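You operate a simulated robot arm through the tools that you are given. There is no shell and no other tool.

You are at the controls of a simulated two-armed robot. One attempt, no reset.

TASK
Wrap the 160 mm slim box from the steel plate at its printed width and speed, then stop the belt.
Fine: one pass, long side across the belt; it ends on the roller table.
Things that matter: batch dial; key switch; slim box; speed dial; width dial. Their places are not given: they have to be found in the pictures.

The check looks at the end state, three seconds after you hand in, the way a careful person would. Anything else that was tipped, shoved, dropped, spilled or broken makes it a failure.

THE ROBOT
Two 7-joint arms with fingered hands on one trunk that stands fixed in place. Base frame: the origin is at the foot of the trunk, x ahead of it, y to its left, z up; the work surface is at about z = 85.9. Units: cm, rad, N and s.
The left shoulder is at [8, 24.1, 144.2], the right one opposite. Each reaches about 112.8 cm from its shoulder. Payload 4.9 kg a hand.
The tool frame of a hand sits at the grasp point between the pads (the TCP): z along the fingers, y along the line on which they close. The tips reach 3.2 cm beyond it. The gripper opens to 20 cm; its body begins 8.9 cm behind the TCP. The gripper is a hand of 4 fingers: y runs from the thumb to the fingers, the wrist lies at [0, 0, -26.7] in the tool frame, and closing takes about 1.5 s.
Orientation is told as [roll, pitch, yaw] about the base's x, y, z axes, in that order, counted from this pose: with the fingers straight down and closing along the base's y, the tool's x points along the base's -x, its y along +y and its z along -z.

THE INTERFACE
- The arms move only by the tool arm_command. It takes "left_commands", "right_commands" or both (then of equal length, played together; a hand with none holds still); each is one flat list of numbers, 6 for each row, row after row: the shift along the tool's x, y, z in cm, then the turn, a rotation vector about the tool's x, y, z in rad. In form: [tx, ty, tz, wx, wy, wz, tx, ty, tz, wx, wy, wz, ...]. A call has 1 to 20 rows; each row is the pose to reach, as a shift and turn from the pose commanded when the call began, along the tool's axes at that moment. "left_fingers" and "right_fingers" are, for a hand that has rows, the finger opening in cm, from 0 to 20, set as the call begins (left out, the last holds). Each row takes 0.2 s and may step no farther than 5 cm and 0.15 rad from the row before; otherwise, or with a gripper value out of range, the whole call is refused. Where a pose cannot be reached the arm comes as near as it can. A force on the tool above 40 N (or 10 N above the force at the start of the call, whichever is more), or a blocked arm, ends the call early, and 0.2 s more pass. Each finger travels about 7.2 cm/s and halts on what it meets, pressing with about 30 N; the grip force reading is that of the motor and also rises with nothing between the fingers. The clock runs only during rows and for 0.2 s after the last one: add rows that repeat a pose to give the fingers time. It gives the time, the measured TCP pose, the force on the tool (base axes), the opening and the grip force at its end, in the units of the frame above (readings bear some noise), with the torque about the TCP (base axes, N m) and any sound that the robot's microphone picked up, and new pictures: "views" is both (left out), scene, wrist or none (wrist: the cameras of the hands that moved).
- Cameras (640 x 400 px; columns grow to the right, rows downward): "scene" is now at [10.73, -1.06, 159.44]; the picture's right is [-0.13, -0.99, 0.00], its down [-0.76, 0.10, -0.64] and it looks along [0.63, -0.08, -0.77] (base axes); focal length 349 px, centre (320, 200). "left" rides on the left gripper at [-6.9, -6.9, -11.6] in its tool frame; the picture's right is [0.71, -0.71, 0.00], its down [0.54, 0.54, -0.64] and it looks along [0.46, 0.45, 0.77] (tool axes); focal length 226 px, centre (320, 200). "right" rides on the right gripper at [6.9, -6.9, -11.6] in its tool frame; the picture's right is [0.71, 0.71, 0.00], its down [-0.54, 0.54, -0.64] and it looks along [-0.45, 0.45, 0.77] (tool axes); focal length 226 px, centre (320, 200).
- raise_lower(by): slides the trunk up (or, below 0, down) by that many cm; the arms and the scene camera ride with it, the base frame stays. It gives what a move gives, with no picture.
- move_fingers(finger1, finger2, finger3, thumb_bend, hand): sets how far each is bent, from 0 (flat) to 1 (curled in); at 0.3 the hand is open as for a grip, at 0.7 the pads meet at the TCP. One left out holds its place. A second passes; each finger stops where it meets its share of the squeeze, and holds until it gets a number again. A gripper value or a shape takes the hand back. It gives what a move gives, with no picture; readings hold the bend of each and the force on the fingers (four entries, about 0 where the hand has none), thumb and palm.
- hand_shape(shape, hand): the hand has 4 fingers and takes this shape, open, in about a second: jaw (thumb against the fingers, like two jaws); tri (thumb and two fingers); tip (a fingertip pinch); poke (one finger out to press); point (the index stretched); flat (the hand flat); cup (the hand cupped); fist (a fist). The gripper value then closes the fingers along that shape, each until it touches; the sizes above hold for jaw. It gives what a move gives, with no picture.
- pan_tilt(pan, tilt): turns the head with the scene camera to pan (to the left, within 1.501 rad either way) and tilt (down, from -0.506 to 1.204), counted from straight ahead of the robot. It gives what a move gives, and a new picture of the scene camera.
- pixel_to_xyz(camera, pixels): for up to 12 pixels [column, row] of the newest picture of that camera ("zoom" is the newest enlarged one), the place [x, y, z] in the base frame of the surface seen there, good to about 0.3 cm. The clock stands still meanwhile.
- inspect(camera, box): a new picture of the part [left, top, right, bottom] of that camera's present view, enlarged. The clock stands still meanwhile.
- sign_off(): hands the job in; it is judged then, once.

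Unless the task says otherwise, let go and move clear before handing in.

The tools are called after "Emit:" as name(argument=value, ...) on one line, values as JSON. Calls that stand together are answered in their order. arm_command: Moves the arms, as the interface text tells. Its arguments: {"type":"object","properties":{"left_commands":{"type":"array"},"left_fingers":{"type":"number"},"right_commands":{"type":"array"},"right_fingers":{"type":"number"},"views":{"type":"string","enum":["both","scene","wrist","none"]}},"required":[]} The other tools are called the same way: raise_lower (by) moves the trunk up or down; hand_shape (shape, hand) gives the hand a shape; move_fingers (finger1, finger2, finger3, thumb_bend, hand) moves the fingers one by one; pan_tilt (pan, tilt) turns the head that bears the scene camera; pixel_to_xyz (camera, pixels) gives the place of the surface under pixels of a picture; inspect (camera, box) takes an enlarged picture of a part of a camera's view; sign_off () hands the job in.

At the start:

```text
t: 0.0
left_tool_pos: [48.21, 12.24, 121.82]
left_tcp_rot: [0.001, 0.0, -0.001]
left_ft_force: [-0.6, -0.7, -0.7]
left_moment: [-0.01, -0.01, 0.01]
left_opening: 19.98
left_grasp_force: 0.1
left_shape: jaw
left_bend: [0.3, 0.3, 0.3, 0.3]
left_finger forces: [0.0, 0.0, 0.1, 0.0, 0.0, 0.0]
right_tool_pos: [75.45, -34.94, 114.48]
right_tcp_rot: [0.001, -0.001, 0.0]
right_ft_force: [-0.1, -0.2, -0.6]
right_moment: [0.0, 0.0, 0.03]
right_opening: 19.99
right_grasp_force: 0.1
right_shape: jaw
right_bend: [0.3, 0.3, 0.3, 0.3]
right_finger forces: [0.0, 0.0, 0.0, 0.0, 0.0, 0.1]
trunk travel left (down, up): [-35.0, 49.0]
head pan, tilt (commanded): [-0.126, 0.88]
```

scene: 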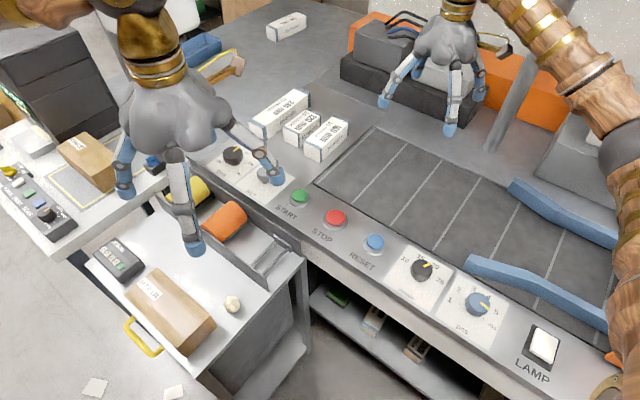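
right: 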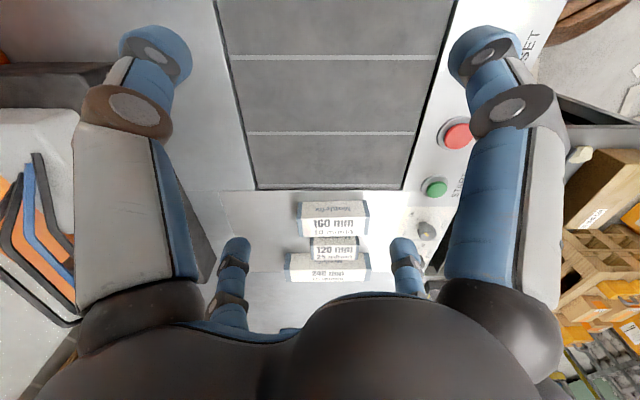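
left: 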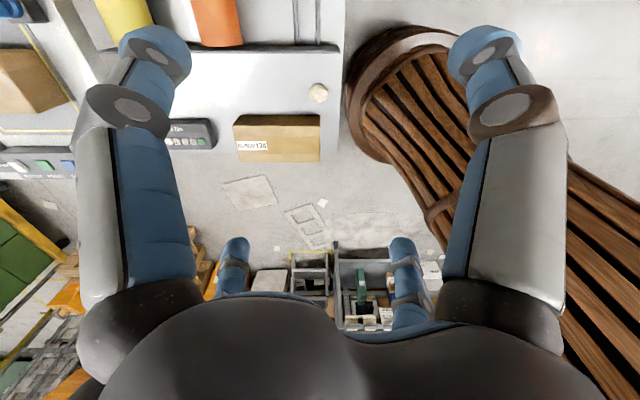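

The scene shows three slim white boxes around (280–330, 110–140), a console with START/STOP/RESET buttons at (300,195), (335,217), (374,242), and dials at (425,268), (480,303), (235,157). I'll look closer at the parts first.

Emit:
inspect(camera="scene", box=[220, 70, 380, 170])

Emit:
inspect(camera="scene", box=[370, 230, 530, 330])

Emit:
inspect(camera="scene", box=[200, 130, 360, 230])

Emit:
inspect(camera="right", box=[260, 180, 420, 300])

```text
4.00 times, centred on (300, 120) of scene
```

zoom: 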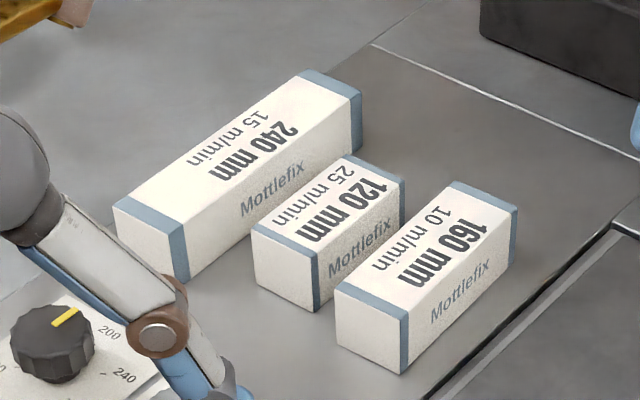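

```text
4.00 times, centred on (450, 280) of scene
```

zoom: 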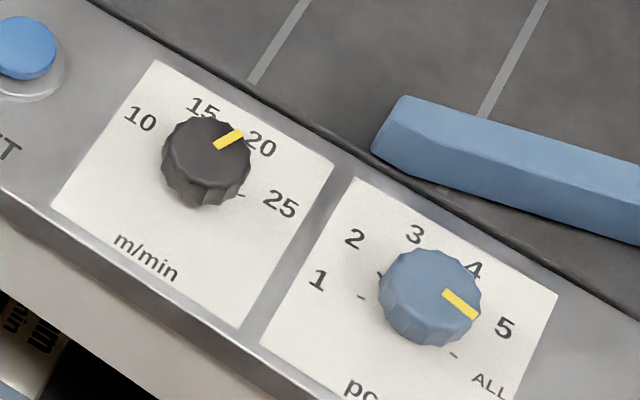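

```text
4.00 times, centred on (280, 180) of scene
```

zoom: 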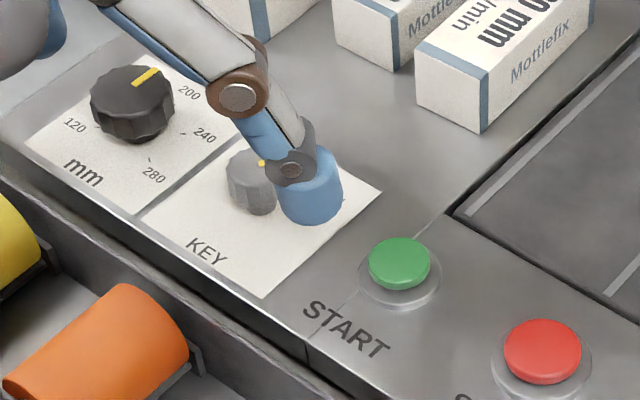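

```text
3.33 times, centred on (340, 240) of right
```

zoom: 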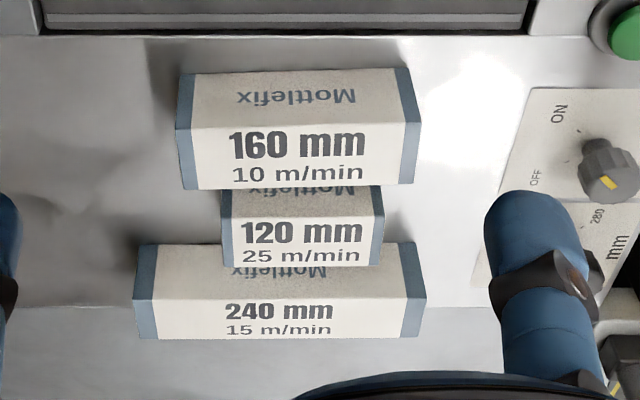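

The 160 mm box reads 10 m/min; the width dial (130,100 in the zoom) sits about at 160–200 and the speed dial between 15 and 20. I'll measure positions, then turn the head to see the rest of the line.

Emit:
pixel_to_xyz(camera="scene", pixels=[[234, 155], [299, 195], [335, 217], [374, 242], [421, 268], [477, 303], [544, 343], [310, 158], [320, 162], [348, 122], [335, 115], [377, 127]])

Emit:
pan_tilt(pan=-0.7, tilt=0.8)

```text
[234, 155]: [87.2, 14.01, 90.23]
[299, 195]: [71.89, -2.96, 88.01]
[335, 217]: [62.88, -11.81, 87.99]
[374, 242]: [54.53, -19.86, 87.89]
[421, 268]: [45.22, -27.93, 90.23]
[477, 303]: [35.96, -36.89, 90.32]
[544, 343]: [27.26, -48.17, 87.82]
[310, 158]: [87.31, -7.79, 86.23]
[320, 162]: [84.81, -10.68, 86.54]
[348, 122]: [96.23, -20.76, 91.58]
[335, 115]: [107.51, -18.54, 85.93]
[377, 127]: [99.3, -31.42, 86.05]
```

```text
t: 1.0
left_tool_pos: [48.05, 12.2, 121.8]
left_tcp_rot: [0.002, 0.001, 0.0]
left_ft_force: [-0.6, 0.1, -0.1]
left_moment: [-0.03, 0.04, -0.03]
left_opening: 20.0
left_grasp_force: 0.0
left_shape: jaw
left_bend: [0.3, 0.3, 0.3, 0.3]
left_finger forces: [0.0, 0.0, 0.1, 0.1, 0.1, 0.0]
right_tool_pos: [75.52, -34.83, 114.44]
right_tcp_rot: [0.0, -0.001, 0.0]
right_ft_force: [0.6, 0.0, -0.2]
right_moment: [-0.01, -0.01, -0.01]
right_opening: 20.0
right_grasp_force: 0.1
right_shape: jaw
right_bend: [0.3, 0.3, 0.3, 0.3]
right_finger forces: [0.0, 0.1, 0.0, 0.0, 0.1, 0.1]
trunk travel left (down, up): [-35.0, 49.0]
head pan, tilt (commanded): [-0.7, 0.799]
```

scene: 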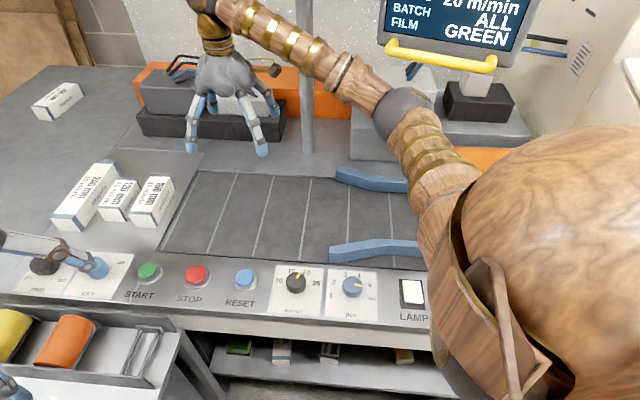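

A display at (455,25) shows the settings (speed, BATCH, FILM). I'll tilt up to read it and look along the line.

Emit:
pan_tilt(pan=-0.8, tilt=0.4)

Emit:
pan_tilt(pan=-1.4, tilt=0.7)

```text
t: 1.9
left_tool_pos: [47.95, 11.96, 121.92]
left_tcp_rot: [0.0, 0.001, 0.001]
left_ft_force: [0.0, 0.4, -0.6]
left_moment: [0.02, 0.02, -0.01]
left_opening: 19.98
left_grasp_force: 0.1
left_shape: jaw
left_bend: [0.3, 0.3, 0.3, 0.3]
left_finger forces: [0.0, 0.0, 0.1, 0.0, 0.0, 0.0]
right_tool_pos: [75.43, -34.81, 114.39]
right_tcp_rot: [0.0, 0.0, 0.0]
right_ft_force: [-0.3, 0.1, 0.2]
right_moment: [-0.03, -0.01, 0.01]
right_opening: 20.0
right_grasp_force: 0.0
right_shape: jaw
right_bend: [0.3, 0.3, 0.3, 0.3]
right_finger forces: [0.1, 0.0, 0.0, 0.1, 0.0, 0.0]
trunk travel left (down, up): [-35.0, 49.0]
head pan, tilt (commanded): [-0.799, 0.4]
```

scene: 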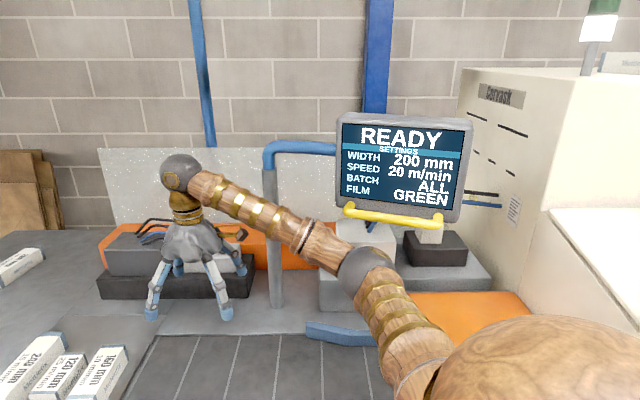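

```text
t: 2.9
left_tool_pos: [48.12, 12.16, 121.98]
left_tcp_rot: [0.001, 0.0, -0.002]
left_ft_force: [-0.1, -0.5, -1.0]
left_moment: [0.01, -0.01, 0.02]
left_opening: 20.01
left_grasp_force: 0.0
left_shape: jaw
left_bend: [0.3, 0.3, 0.3, 0.3]
left_finger forces: [0.1, 0.0, 0.0, 0.1, 0.0, 0.1]
right_tool_pos: [75.52, -34.86, 114.62]
right_tcp_rot: [0.0, 0.001, 0.002]
right_ft_force: [-0.4, 0.1, 0.1]
right_moment: [0.04, 0.01, 0.01]
right_opening: 19.99
right_grasp_force: 0.0
right_shape: jaw
right_bend: [0.3, 0.3, 0.3, 0.3]
right_finger forces: [0.0, 0.0, 0.0, 0.0, 0.0, 0.0]
trunk travel left (down, up): [-35.0, 49.0]
head pan, tilt (commanded): [-1.4, 0.7]
```

scene: 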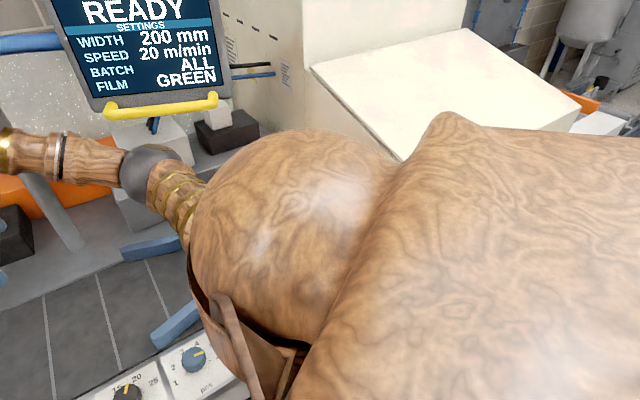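

The display reads READY, WIDTH 200 mm, SPEED 20 m/min, BATCH ALL, FILM GREEN. So the width must go to 160 and the speed to 10; I'll move the left hand back and up to clear the view of the console, then look at the dials and key.

Emit:
arm_command(left_commands=[3, -3, -3, 0, 0, 0, 6, 6, -6, 0, 0, 0, 9, 9, -8, 0, 0, 0], views="none")

Emit:
pan_tilt(pan=-0.3, tilt=0.85)

```text
refused: row 1 steps farther than a row can; nothing moved
```

```text
t: 4.2
left_tool_pos: [48.25, 12.17, 121.87]
left_tcp_rot: [0.0, -0.001, -0.001]
left_ft_force: [0.1, 0.1, 0.9]
left_moment: [0.0, 0.01, 0.02]
left_opening: 19.99
left_grasp_force: 0.0
left_shape: jaw
left_bend: [0.3, 0.3, 0.3, 0.3]
left_finger forces: [0.0, 0.0, 0.0, 0.0, 0.0, 0.0]
right_tool_pos: [75.36, -34.82, 114.45]
right_tcp_rot: [-0.001, 0.002, 0.002]
right_ft_force: [0.4, 0.4, 0.1]
right_moment: [0.01, -0.03, 0.03]
right_opening: 20.0
right_grasp_force: 0.0
right_shape: jaw
right_bend: [0.3, 0.3, 0.3, 0.3]
right_finger forces: [0.0, 0.0, 0.0, 0.0, 0.0, 0.0]
trunk travel left (down, up): [-35.0, 49.0]
head pan, tilt (commanded): [-0.3, 0.85]
```

scene: 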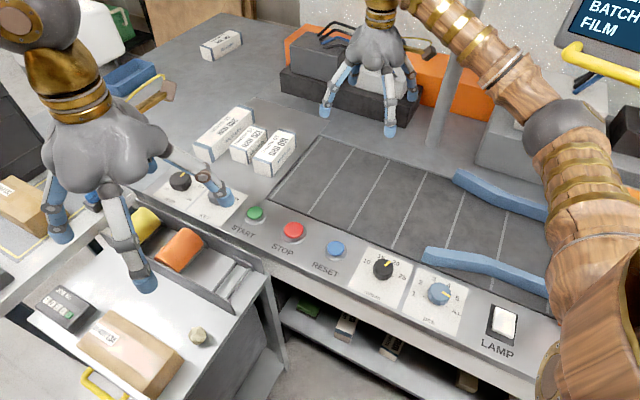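

The left hand still hides the key at (212,197); I'll shift it to the left and up in small steps, keeping the path high.

Emit:
arm_command(left_commands=[0, 4, -2, 0, 0, 0, 0, 8, -4, 0, 0, 0, 0, 12, -5, 0, 0, 0, 0, 16, -5, 0, 0, 0, 0, 19, -5, 0, 0, 0], views="scene")

```text
t: 5.4
left_tool_pos: [48.22, 31.52, 126.78]
left_tcp_rot: [-0.002, 0.001, 0.0]
left_ft_force: [0.3, 0.7, 0.2]
left_moment: [-0.01, -0.03, 0.03]
left_opening: 19.96
left_grasp_force: 0.0
left_shape: jaw
left_bend: [0.3, 0.3, 0.3, 0.3]
left_finger forces: [0.1, 0.0, 0.0, 0.1, 0.1, 0.1]
right_tool_pos: [75.51, -34.8, 114.54]
right_tcp_rot: [-0.002, 0.0, -0.001]
right_ft_force: [-0.6, 0.3, 0.9]
right_moment: [0.01, -0.01, -0.03]
right_opening: 19.99
right_grasp_force: 0.1
right_shape: jaw
right_bend: [0.3, 0.3, 0.3, 0.3]
right_finger forces: [0.0, 0.1, 0.1, 0.1, 0.0, 0.0]
trunk travel left (down, up): [-35.0, 49.0]
head pan, tilt (commanded): [-0.3, 0.85]
```

scene: 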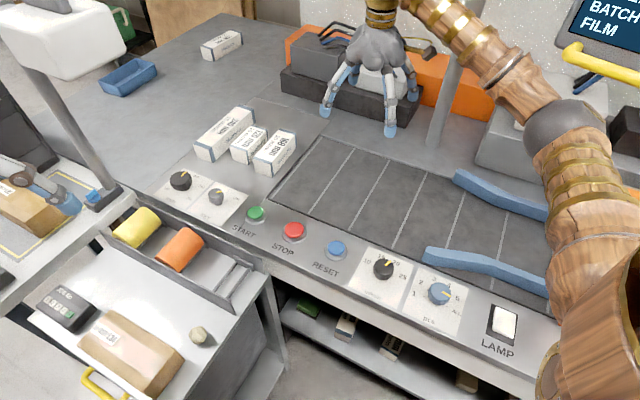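

The key and width dial at (180,182) and (215,198) are now clear. I'll zoom in on them and on the other two dials.

Emit:
inspect(camera="scene", box=[148, 160, 260, 230])

Emit:
inspect(camera="scene", box=[345, 240, 473, 320])

Emit:
inspect(camera="scene", box=[180, 90, 340, 190])

Emit:
inspect(camera="scene", box=[400, 150, 560, 250])

Emit:
inspect(camera="scene", box=[0, 150, 256, 310])

```text
5.71 times, centred on (204, 195) of scene
```

zoom: 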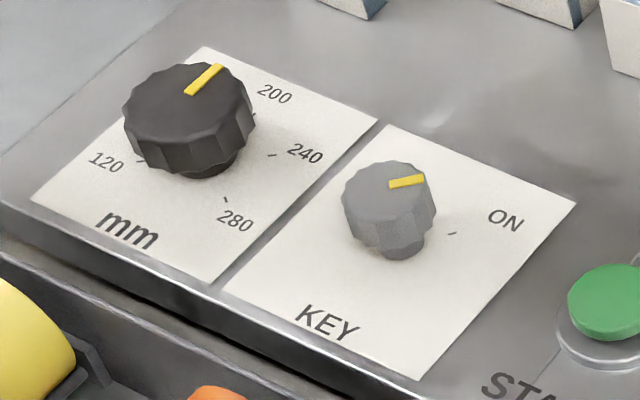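

```text
5.00 times, centred on (409, 280) of scene
```

zoom: 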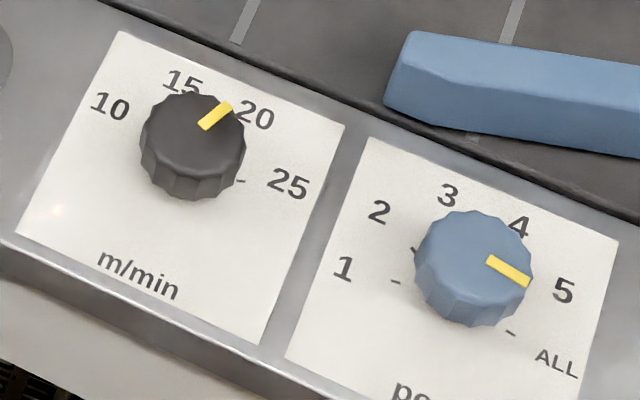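

```text
4.00 times, centred on (260, 140) of scene
```

zoom: 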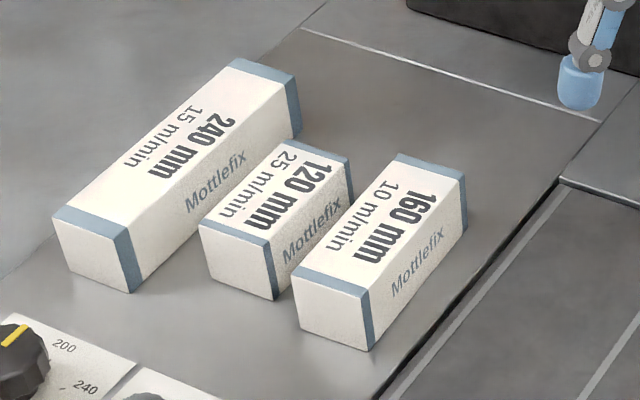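

```text
4.00 times, centred on (480, 200) of scene
```

zoom: 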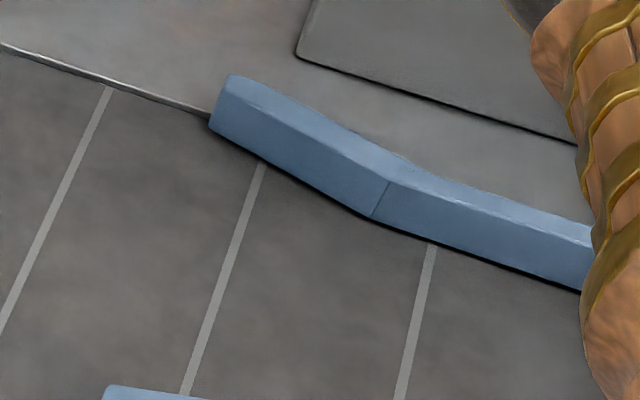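

```text
2.50 times, centred on (128, 230) of scene
```

zoom: 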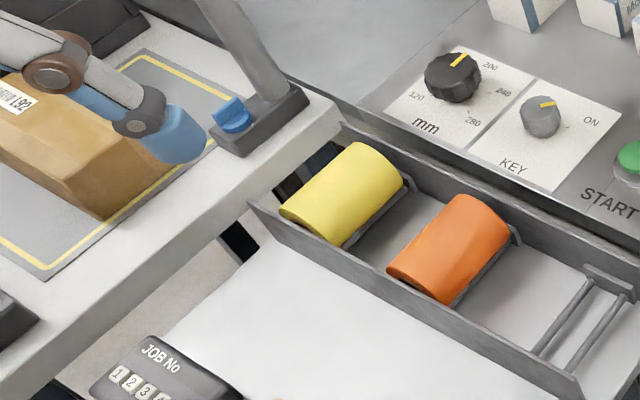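

The width dial points at 200, the speed dial at 20, the batch dial at ALL, and the key's yellow mark points roughly to ON. I'll move the right hand left and up so that the exit side and roller table come into view.

Emit:
arm_command(right_commands=[0, 4, -3, 0, 0, 0, 2, 8, -6, 0, 0, 0, 5, 12, -8, 0, 0, 0, 8, 15, -10, 0, 0, 0, 11, 18, -12, 0, 0, 0, 14, 21, -14, 0, 0, 0, 17, 24, -16, 0, 0, 0, 20, 27, -18, 0, 0, 0], views="none")

Emit:
pan_tilt(pan=-1.2, tilt=0.8)

```text
refused: row 2 steps farther than a row can; nothing moved
```

```text
t: 6.6
left_tool_pos: [48.27, 31.34, 126.75]
left_tcp_rot: [0.0, -0.001, -0.001]
left_ft_force: [-0.8, -0.6, -0.2]
left_moment: [0.0, -0.05, 0.01]
left_opening: 19.98
left_grasp_force: 0.0
left_shape: jaw
left_bend: [0.3, 0.3, 0.3, 0.3]
left_finger forces: [0.0, 0.0, 0.2, 0.0, 0.1, 0.0]
right_tool_pos: [75.51, -34.82, 114.45]
right_tcp_rot: [0.002, -0.001, -0.001]
right_ft_force: [0.2, 1.1, -0.1]
right_moment: [-0.03, 0.02, -0.03]
right_opening: 20.0
right_grasp_force: 0.0
right_shape: jaw
right_bend: [0.3, 0.3, 0.3, 0.3]
right_finger forces: [0.0, 0.0, 0.0, 0.1, 0.1, 0.0]
trunk travel left (down, up): [-35.0, 49.0]
head pan, tilt (commanded): [-1.201, 0.799]
```

scene: 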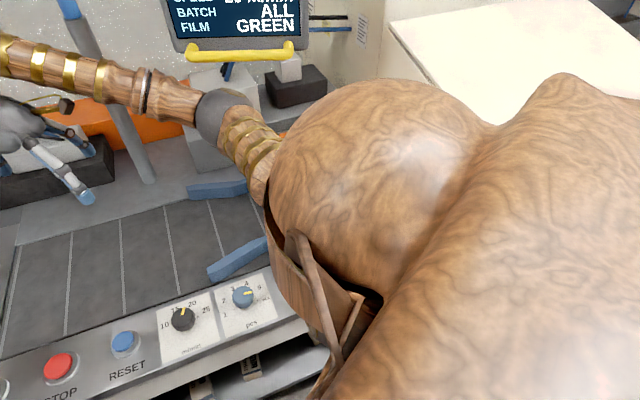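

The right shoulder and upper arm (450,220) hide the exit. I'll draw the right hand back toward the left and up in steps small enough to be accepted.

Emit:
arm_command(right_commands=[2, 2.8, -2.1, 0, 0, 0, 4, 5.6, -4.2, 0, 0, 0, 6, 8.4, -6.3, 0, 0, 0, 8, 11.2, -8.4, 0, 0, 0, 10, 14, -10.5, 0, 0, 0, 12, 16.8, -12.6, 0, 0, 0, 14, 19.6, -14.7, 0, 0, 0], views="scene")

```text
t: 8.2
left_tool_pos: [48.17, 31.42, 126.77]
left_tcp_rot: [-0.003, 0.0, 0.001]
left_ft_force: [0.2, 0.0, -0.2]
left_moment: [-0.04, -0.03, 0.0]
left_opening: 19.98
left_grasp_force: 0.1
left_shape: jaw
left_bend: [0.3, 0.3, 0.3, 0.3]
left_finger forces: [0.1, 0.1, 0.1, 0.0, 0.0, 0.1]
right_tool_pos: [61.37, -15.1, 129.27]
right_tcp_rot: [0.001, 0.001, -0.002]
right_ft_force: [0.0, 0.5, 0.1]
right_moment: [-0.04, -0.02, -0.02]
right_opening: 19.97
right_grasp_force: 0.1
right_shape: jaw
right_bend: [0.3, 0.3, 0.3, 0.3]
right_finger forces: [0.0, 0.1, 0.0, 0.1, 0.0, 0.0]
trunk travel left (down, up): [-35.0, 49.0]
head pan, tilt (commanded): [-1.201, 0.799]
```

scene: 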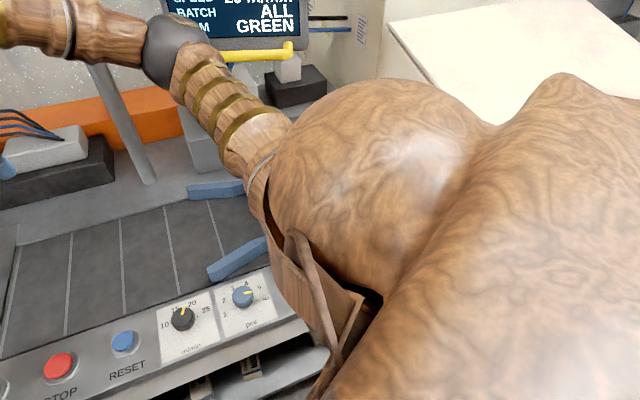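

The upper arm still blocks the exit. I'll measure what is visible here and take the right wrist view.

Emit:
pixel_to_xyz(camera="scene", pixels=[[240, 55], [190, 190], [240, 185], [212, 272], [262, 245], [125, 130], [150, 180], [450, 60], [550, 60], [345, 60], [183, 318], [243, 296]])

Emit:
inspect(camera="right", box=[0, 0, 640, 400])

Emit:
inspect(camera="scene", box=[150, 265, 290, 352])

```text
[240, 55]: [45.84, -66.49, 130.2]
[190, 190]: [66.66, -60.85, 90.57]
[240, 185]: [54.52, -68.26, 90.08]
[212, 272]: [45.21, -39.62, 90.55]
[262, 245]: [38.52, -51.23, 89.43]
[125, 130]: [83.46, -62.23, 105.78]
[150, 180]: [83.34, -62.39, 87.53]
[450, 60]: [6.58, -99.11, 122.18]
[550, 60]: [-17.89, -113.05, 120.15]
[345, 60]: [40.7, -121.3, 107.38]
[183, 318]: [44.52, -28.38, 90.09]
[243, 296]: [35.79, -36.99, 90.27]
```

```text
1.00 times, centred on (320, 200) of right (not enlarged: the box is as wide or as high as the picture)
```

zoom: 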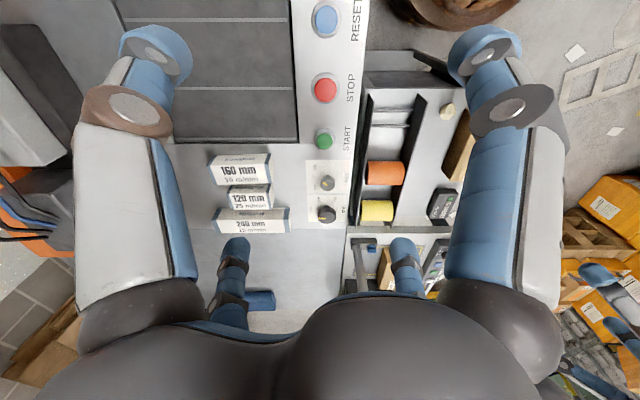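

```text
4.57 times, centred on (220, 308) of scene
```

zoom: 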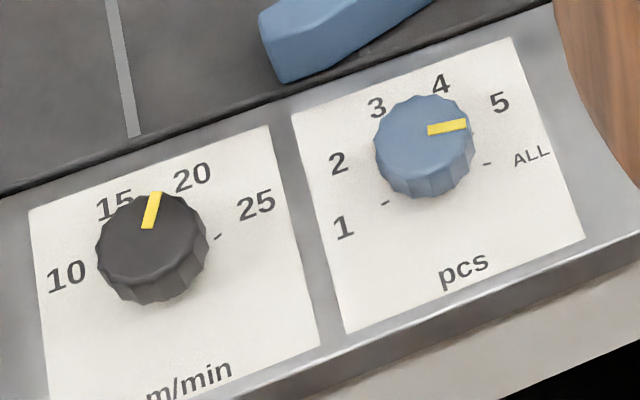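

The white panel at about z=120 lies on the belt's centre line, so it is the tunnel top, with the roller table beyond it. I'll look farther right and less steep.

Emit:
pan_tilt(pan=-1.5, tilt=0.35)

```text
t: 9.1
left_tool_pos: [48.37, 31.22, 126.87]
left_tcp_rot: [0.001, -0.001, -0.001]
left_ft_force: [-0.8, -0.9, 0.0]
left_moment: [-0.03, 0.01, -0.01]
left_opening: 19.98
left_grasp_force: 0.2
left_shape: jaw
left_bend: [0.3, 0.3, 0.3, 0.3]
left_finger forces: [0.0, 0.1, 0.1, 0.0, 0.0, 0.0]
right_tool_pos: [61.6, -15.29, 129.23]
right_tcp_rot: [0.0, 0.0, 0.0]
right_ft_force: [-0.6, -0.6, -0.6]
right_moment: [0.02, -0.01, -0.04]
right_opening: 20.03
right_grasp_force: 0.0
right_shape: jaw
right_bend: [0.3, 0.3, 0.3, 0.3]
right_finger forces: [0.0, 0.0, 0.1, 0.0, 0.1, 0.0]
trunk travel left (down, up): [-35.0, 49.0]
head pan, tilt (commanded): [-1.499, 0.351]
```

scene: 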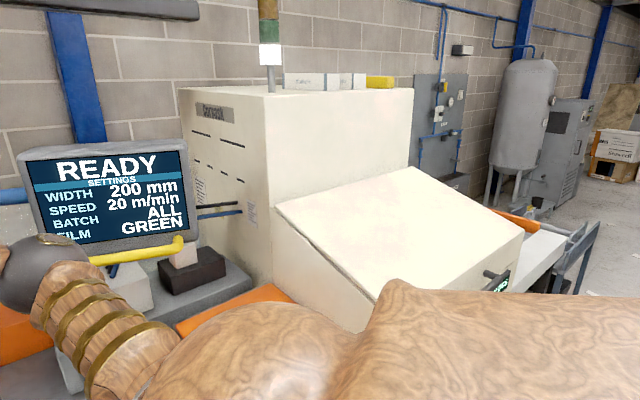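

Beyond the inclined tunnel cover at (420,250), an exit table shows at (545,250), and there is a signal tower at (268,40). I'll zoom in on them.

Emit:
inspect(camera="scene", box=[470, 190, 640, 300])

Emit:
inspect(camera="scene", box=[180, 0, 440, 160])

Emit:
pixel_to_xyz(camera="scene", pixels=[[540, 250], [558, 240], [570, 280], [590, 235], [520, 225], [410, 190], [520, 235], [290, 205], [370, 300]])

```text
3.64 times, centred on (555, 245) of scene
```

zoom: 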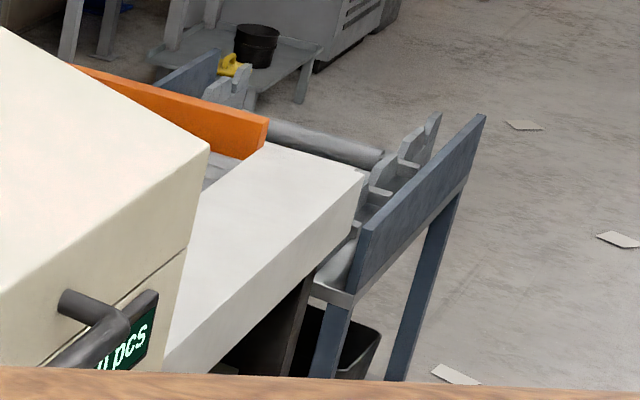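

```text
2.46 times, centred on (310, 80) of scene
```

zoom: 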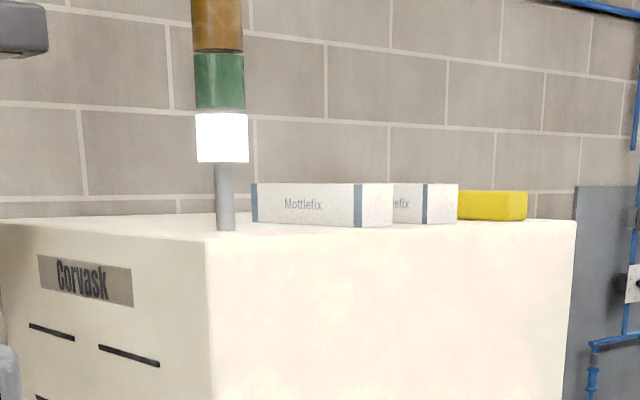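

```text
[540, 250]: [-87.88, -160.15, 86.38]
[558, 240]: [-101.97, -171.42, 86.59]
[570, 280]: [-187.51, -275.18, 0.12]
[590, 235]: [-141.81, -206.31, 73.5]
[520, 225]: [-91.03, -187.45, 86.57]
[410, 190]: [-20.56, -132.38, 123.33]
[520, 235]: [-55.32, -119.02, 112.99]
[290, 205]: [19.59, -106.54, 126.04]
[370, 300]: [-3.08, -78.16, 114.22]
```

The tunnel's side counter at (500,285) reads "… pcs", and the roller table lies past it at about (-110,-190). Now I'll look back at the width dial and key and measure their ticks.

Emit:
pan_tilt(pan=0.05, tilt=0.75)

```text
t: 10.7
left_tool_pos: [48.34, 31.27, 126.84]
left_tcp_rot: [0.0, 0.001, -0.002]
left_ft_force: [-0.2, 0.4, -0.9]
left_moment: [0.0, 0.01, -0.01]
left_opening: 19.98
left_grasp_force: 0.0
left_shape: jaw
left_bend: [0.3, 0.3, 0.3, 0.3]
left_finger forces: [0.0, 0.0, 0.1, 0.1, 0.0, 0.0]
right_tool_pos: [61.61, -15.28, 129.13]
right_tcp_rot: [0.001, 0.001, 0.0]
right_ft_force: [0.2, 0.6, -0.3]
right_moment: [0.0, 0.01, -0.01]
right_opening: 19.99
right_grasp_force: 0.1
right_shape: jaw
right_bend: [0.3, 0.3, 0.3, 0.3]
right_finger forces: [0.0, 0.1, 0.0, 0.0, 0.1, 0.0]
trunk travel left (down, up): [-35.0, 49.0]
head pan, tilt (commanded): [0.051, 0.75]
```

scene: 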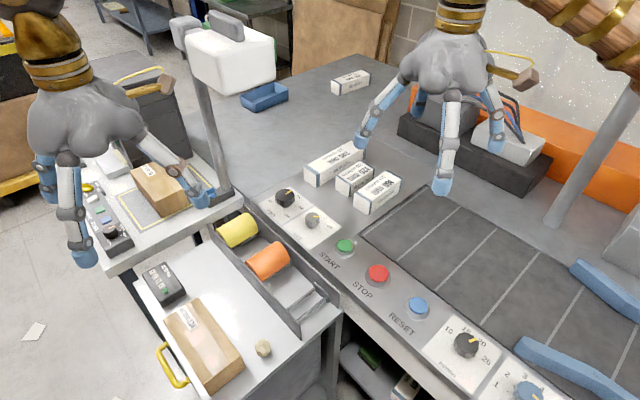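

The width dial is at (285,198) and the key at (312,220); a pole with a white head stands at (215,120), which the left arm must avoid. I'll zoom and measure.

Emit:
inspect(camera="scene", box=[256, 178, 352, 238])

Emit:
pixel_to_xyz(camera="scene", pixels=[[285, 196], [312, 217], [230, 55], [262, 60], [215, 130], [222, 190], [240, 40], [265, 95]])

Emit:
inspect(camera="scene", box=[60, 130, 240, 260])

```text
6.67 times, centred on (304, 208) of scene
```

zoom: 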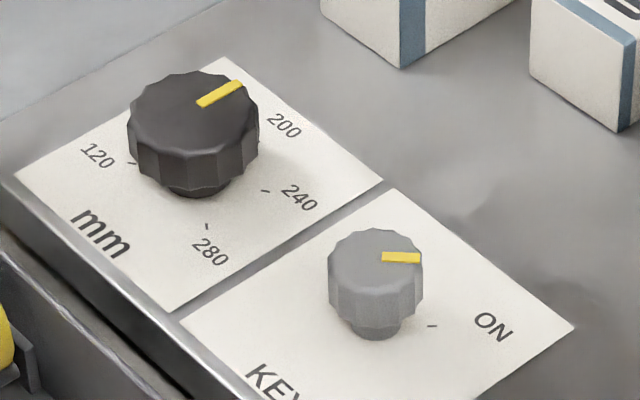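

```text
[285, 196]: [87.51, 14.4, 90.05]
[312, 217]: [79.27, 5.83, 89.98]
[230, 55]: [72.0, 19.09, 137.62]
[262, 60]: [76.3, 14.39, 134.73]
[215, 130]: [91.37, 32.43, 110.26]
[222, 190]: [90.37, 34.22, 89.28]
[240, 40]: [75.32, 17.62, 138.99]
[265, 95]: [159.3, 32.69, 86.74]
```

```text
3.08 times, centred on (150, 195) of scene
```

zoom: 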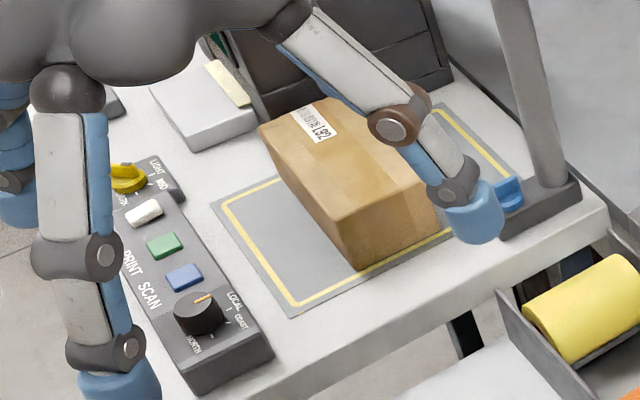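

The width dial is about 6 cm across at (87.5,14.4) and the key about 4 cm at (79.3,5.8). I'll measure the tick marks from a fresh zoom to learn the angles of each setting.

Emit:
inspect(camera="scene", box=[256, 178, 352, 238])

Emit:
pixel_to_xyz(camera="zoom", pixels=[[131, 162], [207, 226], [265, 191], [285, 125], [299, 197], [210, 250], [97, 155], [432, 325], [493, 326], [203, 102], [240, 84], [190, 115]])

Emit:
pixel_to_xyz(camera="zoom", pixels=[[385, 258], [418, 258], [375, 258], [17, 172], [223, 58], [382, 180], [165, 310], [572, 327], [400, 65], [525, 80], [620, 130], [375, 338]])

```text
6.67 times, centred on (304, 208) of scene
```

zoom: 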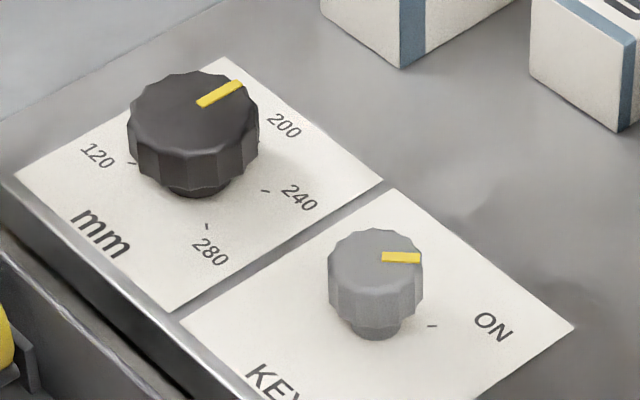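

```text
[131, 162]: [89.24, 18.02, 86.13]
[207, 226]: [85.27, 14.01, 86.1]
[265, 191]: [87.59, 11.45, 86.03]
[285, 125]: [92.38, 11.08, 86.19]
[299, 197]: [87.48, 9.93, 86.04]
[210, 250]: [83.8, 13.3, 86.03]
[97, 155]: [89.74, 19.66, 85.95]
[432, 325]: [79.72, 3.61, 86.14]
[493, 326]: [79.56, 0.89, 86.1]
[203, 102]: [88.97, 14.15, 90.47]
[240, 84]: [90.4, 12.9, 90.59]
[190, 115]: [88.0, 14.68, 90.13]
```

```text
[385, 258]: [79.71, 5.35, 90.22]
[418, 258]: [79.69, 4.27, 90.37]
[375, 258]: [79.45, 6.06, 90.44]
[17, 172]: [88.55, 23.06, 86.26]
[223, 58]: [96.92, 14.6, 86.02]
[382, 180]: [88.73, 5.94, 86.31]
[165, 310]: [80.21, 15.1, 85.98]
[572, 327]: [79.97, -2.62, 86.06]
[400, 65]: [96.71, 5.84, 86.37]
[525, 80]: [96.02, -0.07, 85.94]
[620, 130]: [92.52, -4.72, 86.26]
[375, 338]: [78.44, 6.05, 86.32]
```

Ticks on the width dial are about 60° apart (120 at +75°, 200 at −45°, 280 at −165°), so 160 needs +60° counter-clockwise; the key's mark points toward ON. I'll confirm the key from the right wrist camera and measure the speed dial.

Emit:
inspect(camera="right", box=[290, 140, 370, 240])

Emit:
pan_tilt(pan=-0.55, tilt=1.0)

```text
4.00 times, centred on (330, 190) of right
```

zoom: 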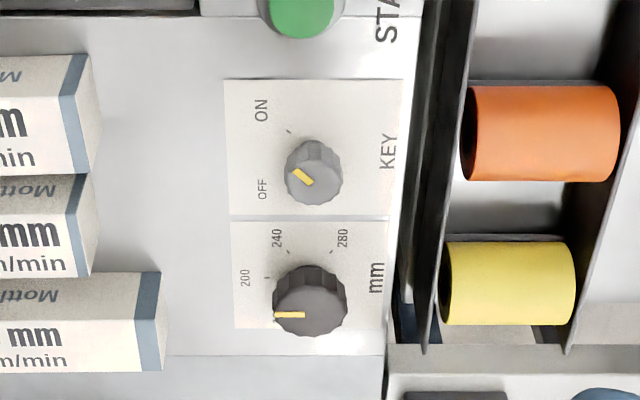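

```text
t: 11.7
left_tool_pos: [48.28, 31.27, 126.84]
left_tcp_rot: [0.0, 0.0, 0.0]
left_ft_force: [0.7, 0.3, -0.7]
left_moment: [-0.01, 0.0, -0.02]
left_opening: 19.96
left_grasp_force: 0.1
left_shape: jaw
left_bend: [0.3, 0.3, 0.3, 0.3]
left_finger forces: [0.0, 0.0, 0.1, 0.0, 0.1, 0.1]
right_tool_pos: [61.65, -15.2, 129.15]
right_tcp_rot: [0.0, 0.0, 0.0]
right_ft_force: [-0.3, 0.1, -0.8]
right_moment: [0.03, 0.0, 0.0]
right_opening: 19.96
right_grasp_force: 0.0
right_shape: jaw
right_bend: [0.3, 0.3, 0.3, 0.3]
right_finger forces: [0.0, 0.0, 0.0, 0.0, 0.1, 0.0]
trunk travel left (down, up): [-35.0, 49.0]
head pan, tilt (commanded): [-0.55, 1.0]
```

scene: 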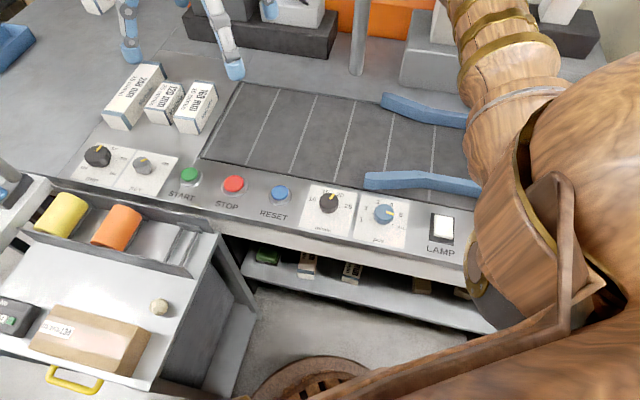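

In the right-camera zoom the key's mark points at ON, matching the READY display, so I leave the key. Next I measure the speed dial at (330,203) and the batch dial at (385,213).

Emit:
inspect(camera="scene", box=[300, 180, 412, 250])

Emit:
inspect(camera="scene", box=[90, 60, 250, 160])

Emit:
pixel_to_xyz(camera="scene", pixels=[[189, 173], [233, 183], [280, 192], [328, 200], [385, 212], [443, 228], [203, 157], [242, 84], [275, 90], [250, 165], [370, 178], [385, 98]])

```text
5.71 times, centred on (356, 215) of scene
```

zoom: 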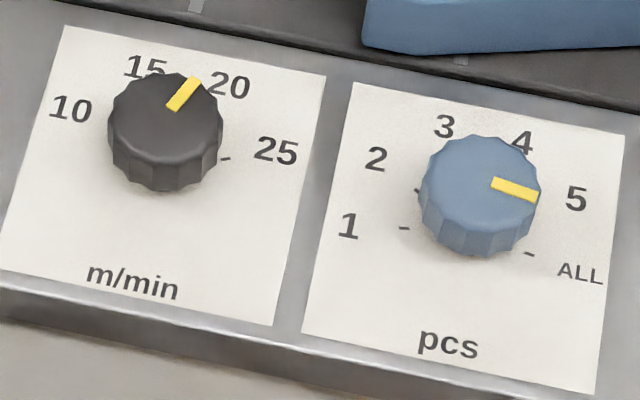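

```text
4.00 times, centred on (170, 110) of scene
```

zoom: 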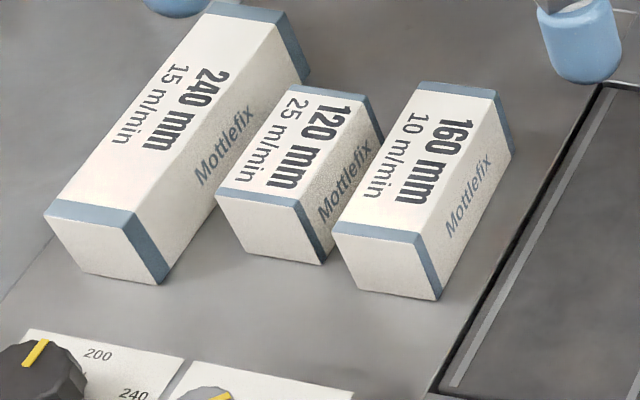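

```text
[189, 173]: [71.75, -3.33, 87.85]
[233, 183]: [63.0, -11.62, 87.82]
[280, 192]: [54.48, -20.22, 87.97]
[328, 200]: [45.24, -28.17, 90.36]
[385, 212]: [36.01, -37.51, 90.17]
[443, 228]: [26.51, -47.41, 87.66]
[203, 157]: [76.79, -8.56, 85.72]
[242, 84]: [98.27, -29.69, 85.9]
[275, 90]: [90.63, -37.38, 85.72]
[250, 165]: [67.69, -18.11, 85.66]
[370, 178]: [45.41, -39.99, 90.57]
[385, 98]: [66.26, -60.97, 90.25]
```

I'll measure the speed dial's ticks and pointer, then the 160 mm box's corners, from fresh zooms.

Emit:
inspect(camera="scene", box=[300, 180, 412, 250])

Emit:
pixel_to_xyz(camera="zoom", pixels=[[226, 158], [70, 108], [147, 67], [230, 87], [276, 150], [173, 108], [195, 80], [65, 28], [325, 78], [272, 325], [3, 270], [165, 190]])

Emit:
inspect(camera="scene", box=[90, 60, 250, 160])

Emit:
pixel_to_xyz(camera="zoom", pixels=[[335, 226], [415, 235], [422, 86], [493, 95], [437, 298], [356, 290], [511, 155], [320, 262], [305, 197], [218, 190], [167, 283], [377, 100]])

```text
5.71 times, centred on (356, 215) of scene
```

zoom: 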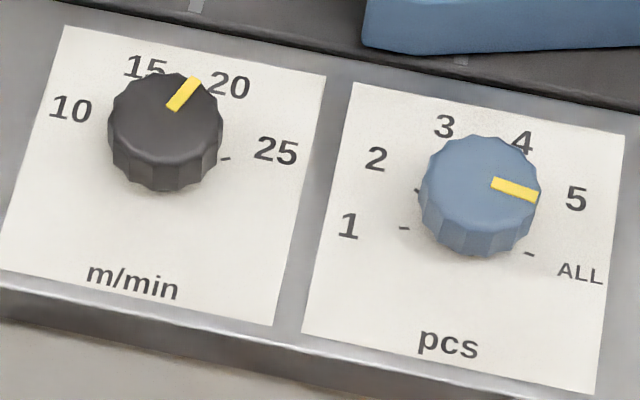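

```text
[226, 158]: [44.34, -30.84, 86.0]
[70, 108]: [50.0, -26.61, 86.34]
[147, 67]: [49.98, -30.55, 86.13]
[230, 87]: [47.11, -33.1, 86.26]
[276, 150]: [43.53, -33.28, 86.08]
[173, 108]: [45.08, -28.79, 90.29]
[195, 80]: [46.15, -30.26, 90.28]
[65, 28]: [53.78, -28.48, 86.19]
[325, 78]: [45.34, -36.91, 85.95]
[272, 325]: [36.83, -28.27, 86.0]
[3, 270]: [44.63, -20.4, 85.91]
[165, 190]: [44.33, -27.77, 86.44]
```

```text
4.00 times, centred on (170, 110) of scene
```

zoom: 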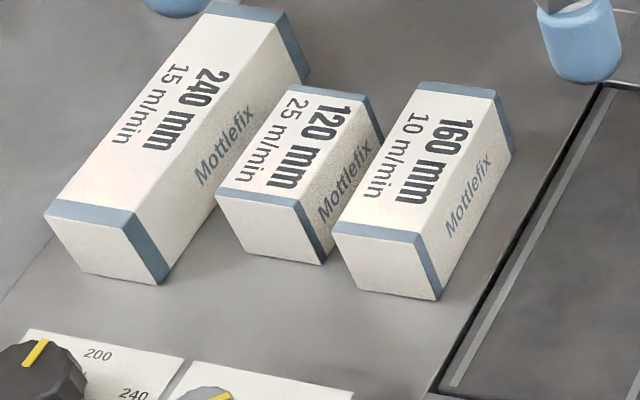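

```text
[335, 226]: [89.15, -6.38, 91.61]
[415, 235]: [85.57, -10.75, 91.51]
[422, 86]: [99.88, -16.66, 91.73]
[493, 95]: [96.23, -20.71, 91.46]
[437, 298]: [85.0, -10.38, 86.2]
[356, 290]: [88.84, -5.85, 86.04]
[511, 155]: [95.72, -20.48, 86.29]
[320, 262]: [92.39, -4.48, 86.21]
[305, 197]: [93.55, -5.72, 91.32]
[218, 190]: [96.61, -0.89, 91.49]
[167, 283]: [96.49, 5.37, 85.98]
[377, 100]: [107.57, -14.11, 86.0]
```

The speed dial's steps are 45° (10 at +22°, 20 at −67°), so 10 needs +90° counter-clockwise. The 160 box is centred near (92.7,−13.6), about 16×5.5×5.5 cm, lies across the belt already, and is 3.6 cm from the 120 box. Before lowering the trunk I'll check the left side for clearances.

Emit:
pan_tilt(pan=0.7, tilt=0.8)

```text
t: 13.1
left_tool_pos: [48.28, 31.29, 126.78]
left_tcp_rot: [-0.001, 0.001, 0.0]
left_ft_force: [-0.9, 0.6, 0.1]
left_moment: [0.0, 0.02, 0.02]
left_opening: 19.98
left_grasp_force: 0.0
left_shape: jaw
left_bend: [0.3, 0.3, 0.3, 0.3]
left_finger forces: [0.0, 0.1, 0.0, 0.1, 0.0, 0.0]
right_tool_pos: [61.75, -15.2, 129.3]
right_tcp_rot: [0.0, 0.001, 0.0]
right_ft_force: [-0.7, 0.5, -0.9]
right_moment: [-0.03, 0.01, -0.02]
right_opening: 19.97
right_grasp_force: 0.1
right_shape: jaw
right_bend: [0.3, 0.3, 0.3, 0.3]
right_finger forces: [0.1, 0.0, 0.0, 0.0, 0.0, 0.0]
trunk travel left (down, up): [-35.0, 49.0]
head pan, tilt (commanded): [0.7, 0.799]
```

scene: 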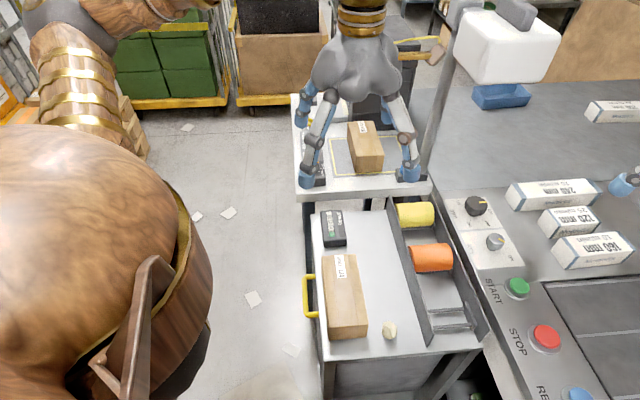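

The left side is clear under the left hand; the wrist of the right arm needs a lower shoulder to reach the far dial with a near-vertical hand. I'll lower the trunk by 15 cm.

Emit:
raise_lower(by=-15)

Emit:
pan_tilt(pan=-0.1, tilt=0.7)

```text
t: 14.9
left_tool_pos: [48.31, 31.31, 111.8]
left_tcp_rot: [0.0, 0.001, 0.001]
left_ft_force: [0.4, -0.8, 0.4]
left_moment: [0.02, -0.02, 0.01]
left_opening: 20.0
left_grasp_force: 0.1
left_shape: jaw
left_bend: [0.3, 0.3, 0.3, 0.3]
left_finger forces: [0.1, 0.1, 0.0, 0.0, 0.0, 0.0]
right_tool_pos: [61.61, -15.21, 114.27]
right_tcp_rot: [0.0, 0.0, -0.001]
right_ft_force: [0.4, 0.8, -0.3]
right_moment: [0.0, 0.02, 0.0]
right_opening: 20.01
right_grasp_force: 0.1
right_shape: jaw
right_bend: [0.3, 0.3, 0.3, 0.3]
right_finger forces: [0.0, 0.0, 0.0, 0.1, 0.0, 0.0]
trunk travel left (down, up): [-20.0, 64.0]
head pan, tilt (commanded): [0.7, 0.799]
```

```text
t: 16.0
left_tool_pos: [48.29, 31.3, 111.77]
left_tcp_rot: [-0.001, 0.0, 0.0]
left_ft_force: [-0.3, 1.0, 0.6]
left_moment: [-0.02, 0.02, -0.03]
left_opening: 20.0
left_grasp_force: 0.1
left_shape: jaw
left_bend: [0.3, 0.3, 0.3, 0.3]
left_finger forces: [0.0, 0.0, 0.1, 0.0, 0.1, 0.0]
right_tool_pos: [61.59, -15.21, 114.24]
right_tcp_rot: [-0.001, 0.0, 0.0]
right_ft_force: [0.7, 0.6, 0.9]
right_moment: [-0.03, -0.02, -0.01]
right_opening: 19.99
right_grasp_force: 0.0
right_shape: jaw
right_bend: [0.3, 0.3, 0.3, 0.3]
right_finger forces: [0.0, 0.0, 0.0, 0.0, 0.0, 0.0]
trunk travel left (down, up): [-20.0, 64.0]
head pan, tilt (commanded): [-0.099, 0.7]
```

scene: 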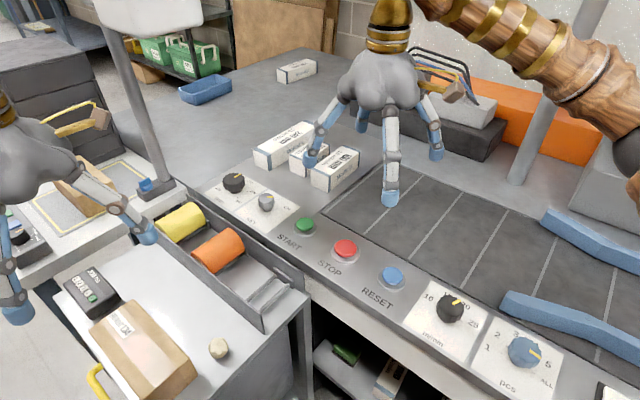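

I'll zoom in on the right hand to see how the digits are laid out before choosing a grip.

Emit:
inspect(camera="scene", box=[290, 20, 490, 220])

Emit:
pixel_to_xyz(camera="scene", pixels=[[391, 198], [311, 160], [436, 152], [361, 127], [395, 140], [440, 95], [465, 92]])

```text
2.00 times, centred on (390, 120) of scene
```

zoom: 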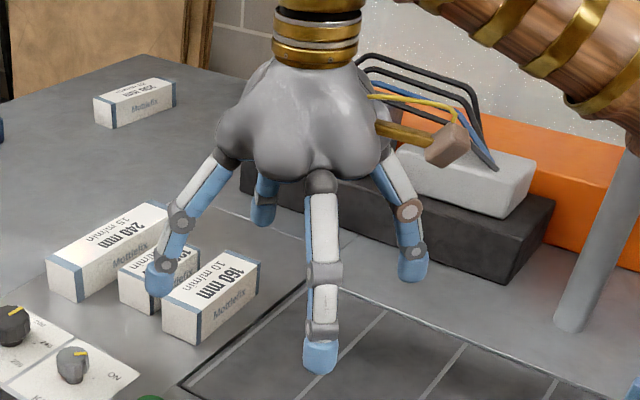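

```text
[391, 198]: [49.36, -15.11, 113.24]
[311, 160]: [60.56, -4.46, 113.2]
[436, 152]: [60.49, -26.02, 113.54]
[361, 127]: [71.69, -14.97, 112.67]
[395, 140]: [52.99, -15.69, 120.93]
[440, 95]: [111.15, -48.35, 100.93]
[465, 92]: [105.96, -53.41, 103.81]
```

The four digits stand in a cross (tips at ±11 cm along both tool axes), which suits turning knobs. I'll try the other shapes in free air to see which fits the box and buttons, starting with "tip".

Emit:
hand_shape(hand="right", shape="tip")

Emit:
inspect(camera="scene", box=[290, 20, 490, 220])

Emit:
hand_shape(hand="right", shape="poke")

Emit:
inspect(camera="scene", box=[290, 20, 490, 220])

```text
t: 16.9
left_tool_pos: [48.32, 31.3, 111.86]
left_tcp_rot: [0.001, 0.0, -0.001]
left_ft_force: [0.0, 0.0, -0.5]
left_moment: [0.01, 0.02, 0.03]
left_opening: 19.96
left_grasp_force: 0.1
left_shape: jaw
left_bend: [0.3, 0.3, 0.3, 0.3]
left_finger forces: [0.1, 0.0, 0.0, 0.0, 0.0, 0.1]
right_tool_pos: [61.69, -15.19, 114.26]
right_tcp_rot: [-0.001, 0.0, -0.001]
right_ft_force: [0.6, 0.0, -0.9]
right_moment: [-0.05, 0.05, -0.01]
right_opening: 20.0
right_grasp_force: 0.2
right_shape: tip
right_bend: [0.16, 0.3, 0.16, 0.3]
right_finger forces: [0.1, 0.1, 0.1, 0.0, 0.0, 0.0]
trunk travel left (down, up): [-20.0, 64.0]
head pan, tilt (commanded): [-0.099, 0.7]
```

```text
2.00 times, centred on (390, 120) of scene
```

zoom: 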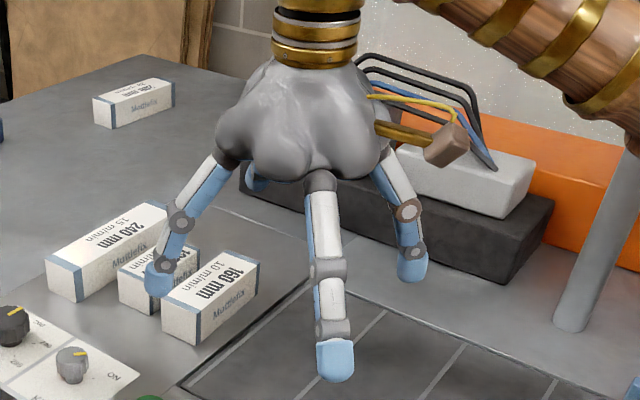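

```text
t: 17.8
left_tool_pos: [48.46, 31.27, 111.85]
left_tcp_rot: [0.001, 0.0, -0.001]
left_ft_force: [0.1, -0.3, 0.5]
left_moment: [-0.01, -0.02, 0.0]
left_opening: 20.0
left_grasp_force: 0.1
left_shape: jaw
left_bend: [0.3, 0.3, 0.3, 0.3]
left_finger forces: [0.0, 0.0, 0.1, 0.0, 0.0, 0.0]
right_tool_pos: [61.69, -15.37, 114.24]
right_tcp_rot: [0.0, 0.0, 0.0]
right_ft_force: [0.7, 0.9, -0.7]
right_moment: [0.02, 0.02, 0.01]
right_opening: 0.02
right_grasp_force: 0.1
right_shape: poke
right_bend: [1.0, 1.0, 1.0, 0.81]
right_finger forces: [0.0, 0.1, 0.1, 0.0, 0.0, 0.1]
trunk travel left (down, up): [-20.0, 64.0]
head pan, tilt (commanded): [-0.099, 0.7]
```

```text
2.00 times, centred on (390, 120) of scene
```

zoom: 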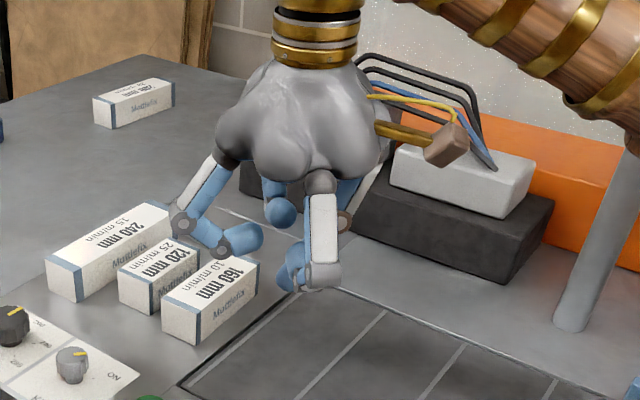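

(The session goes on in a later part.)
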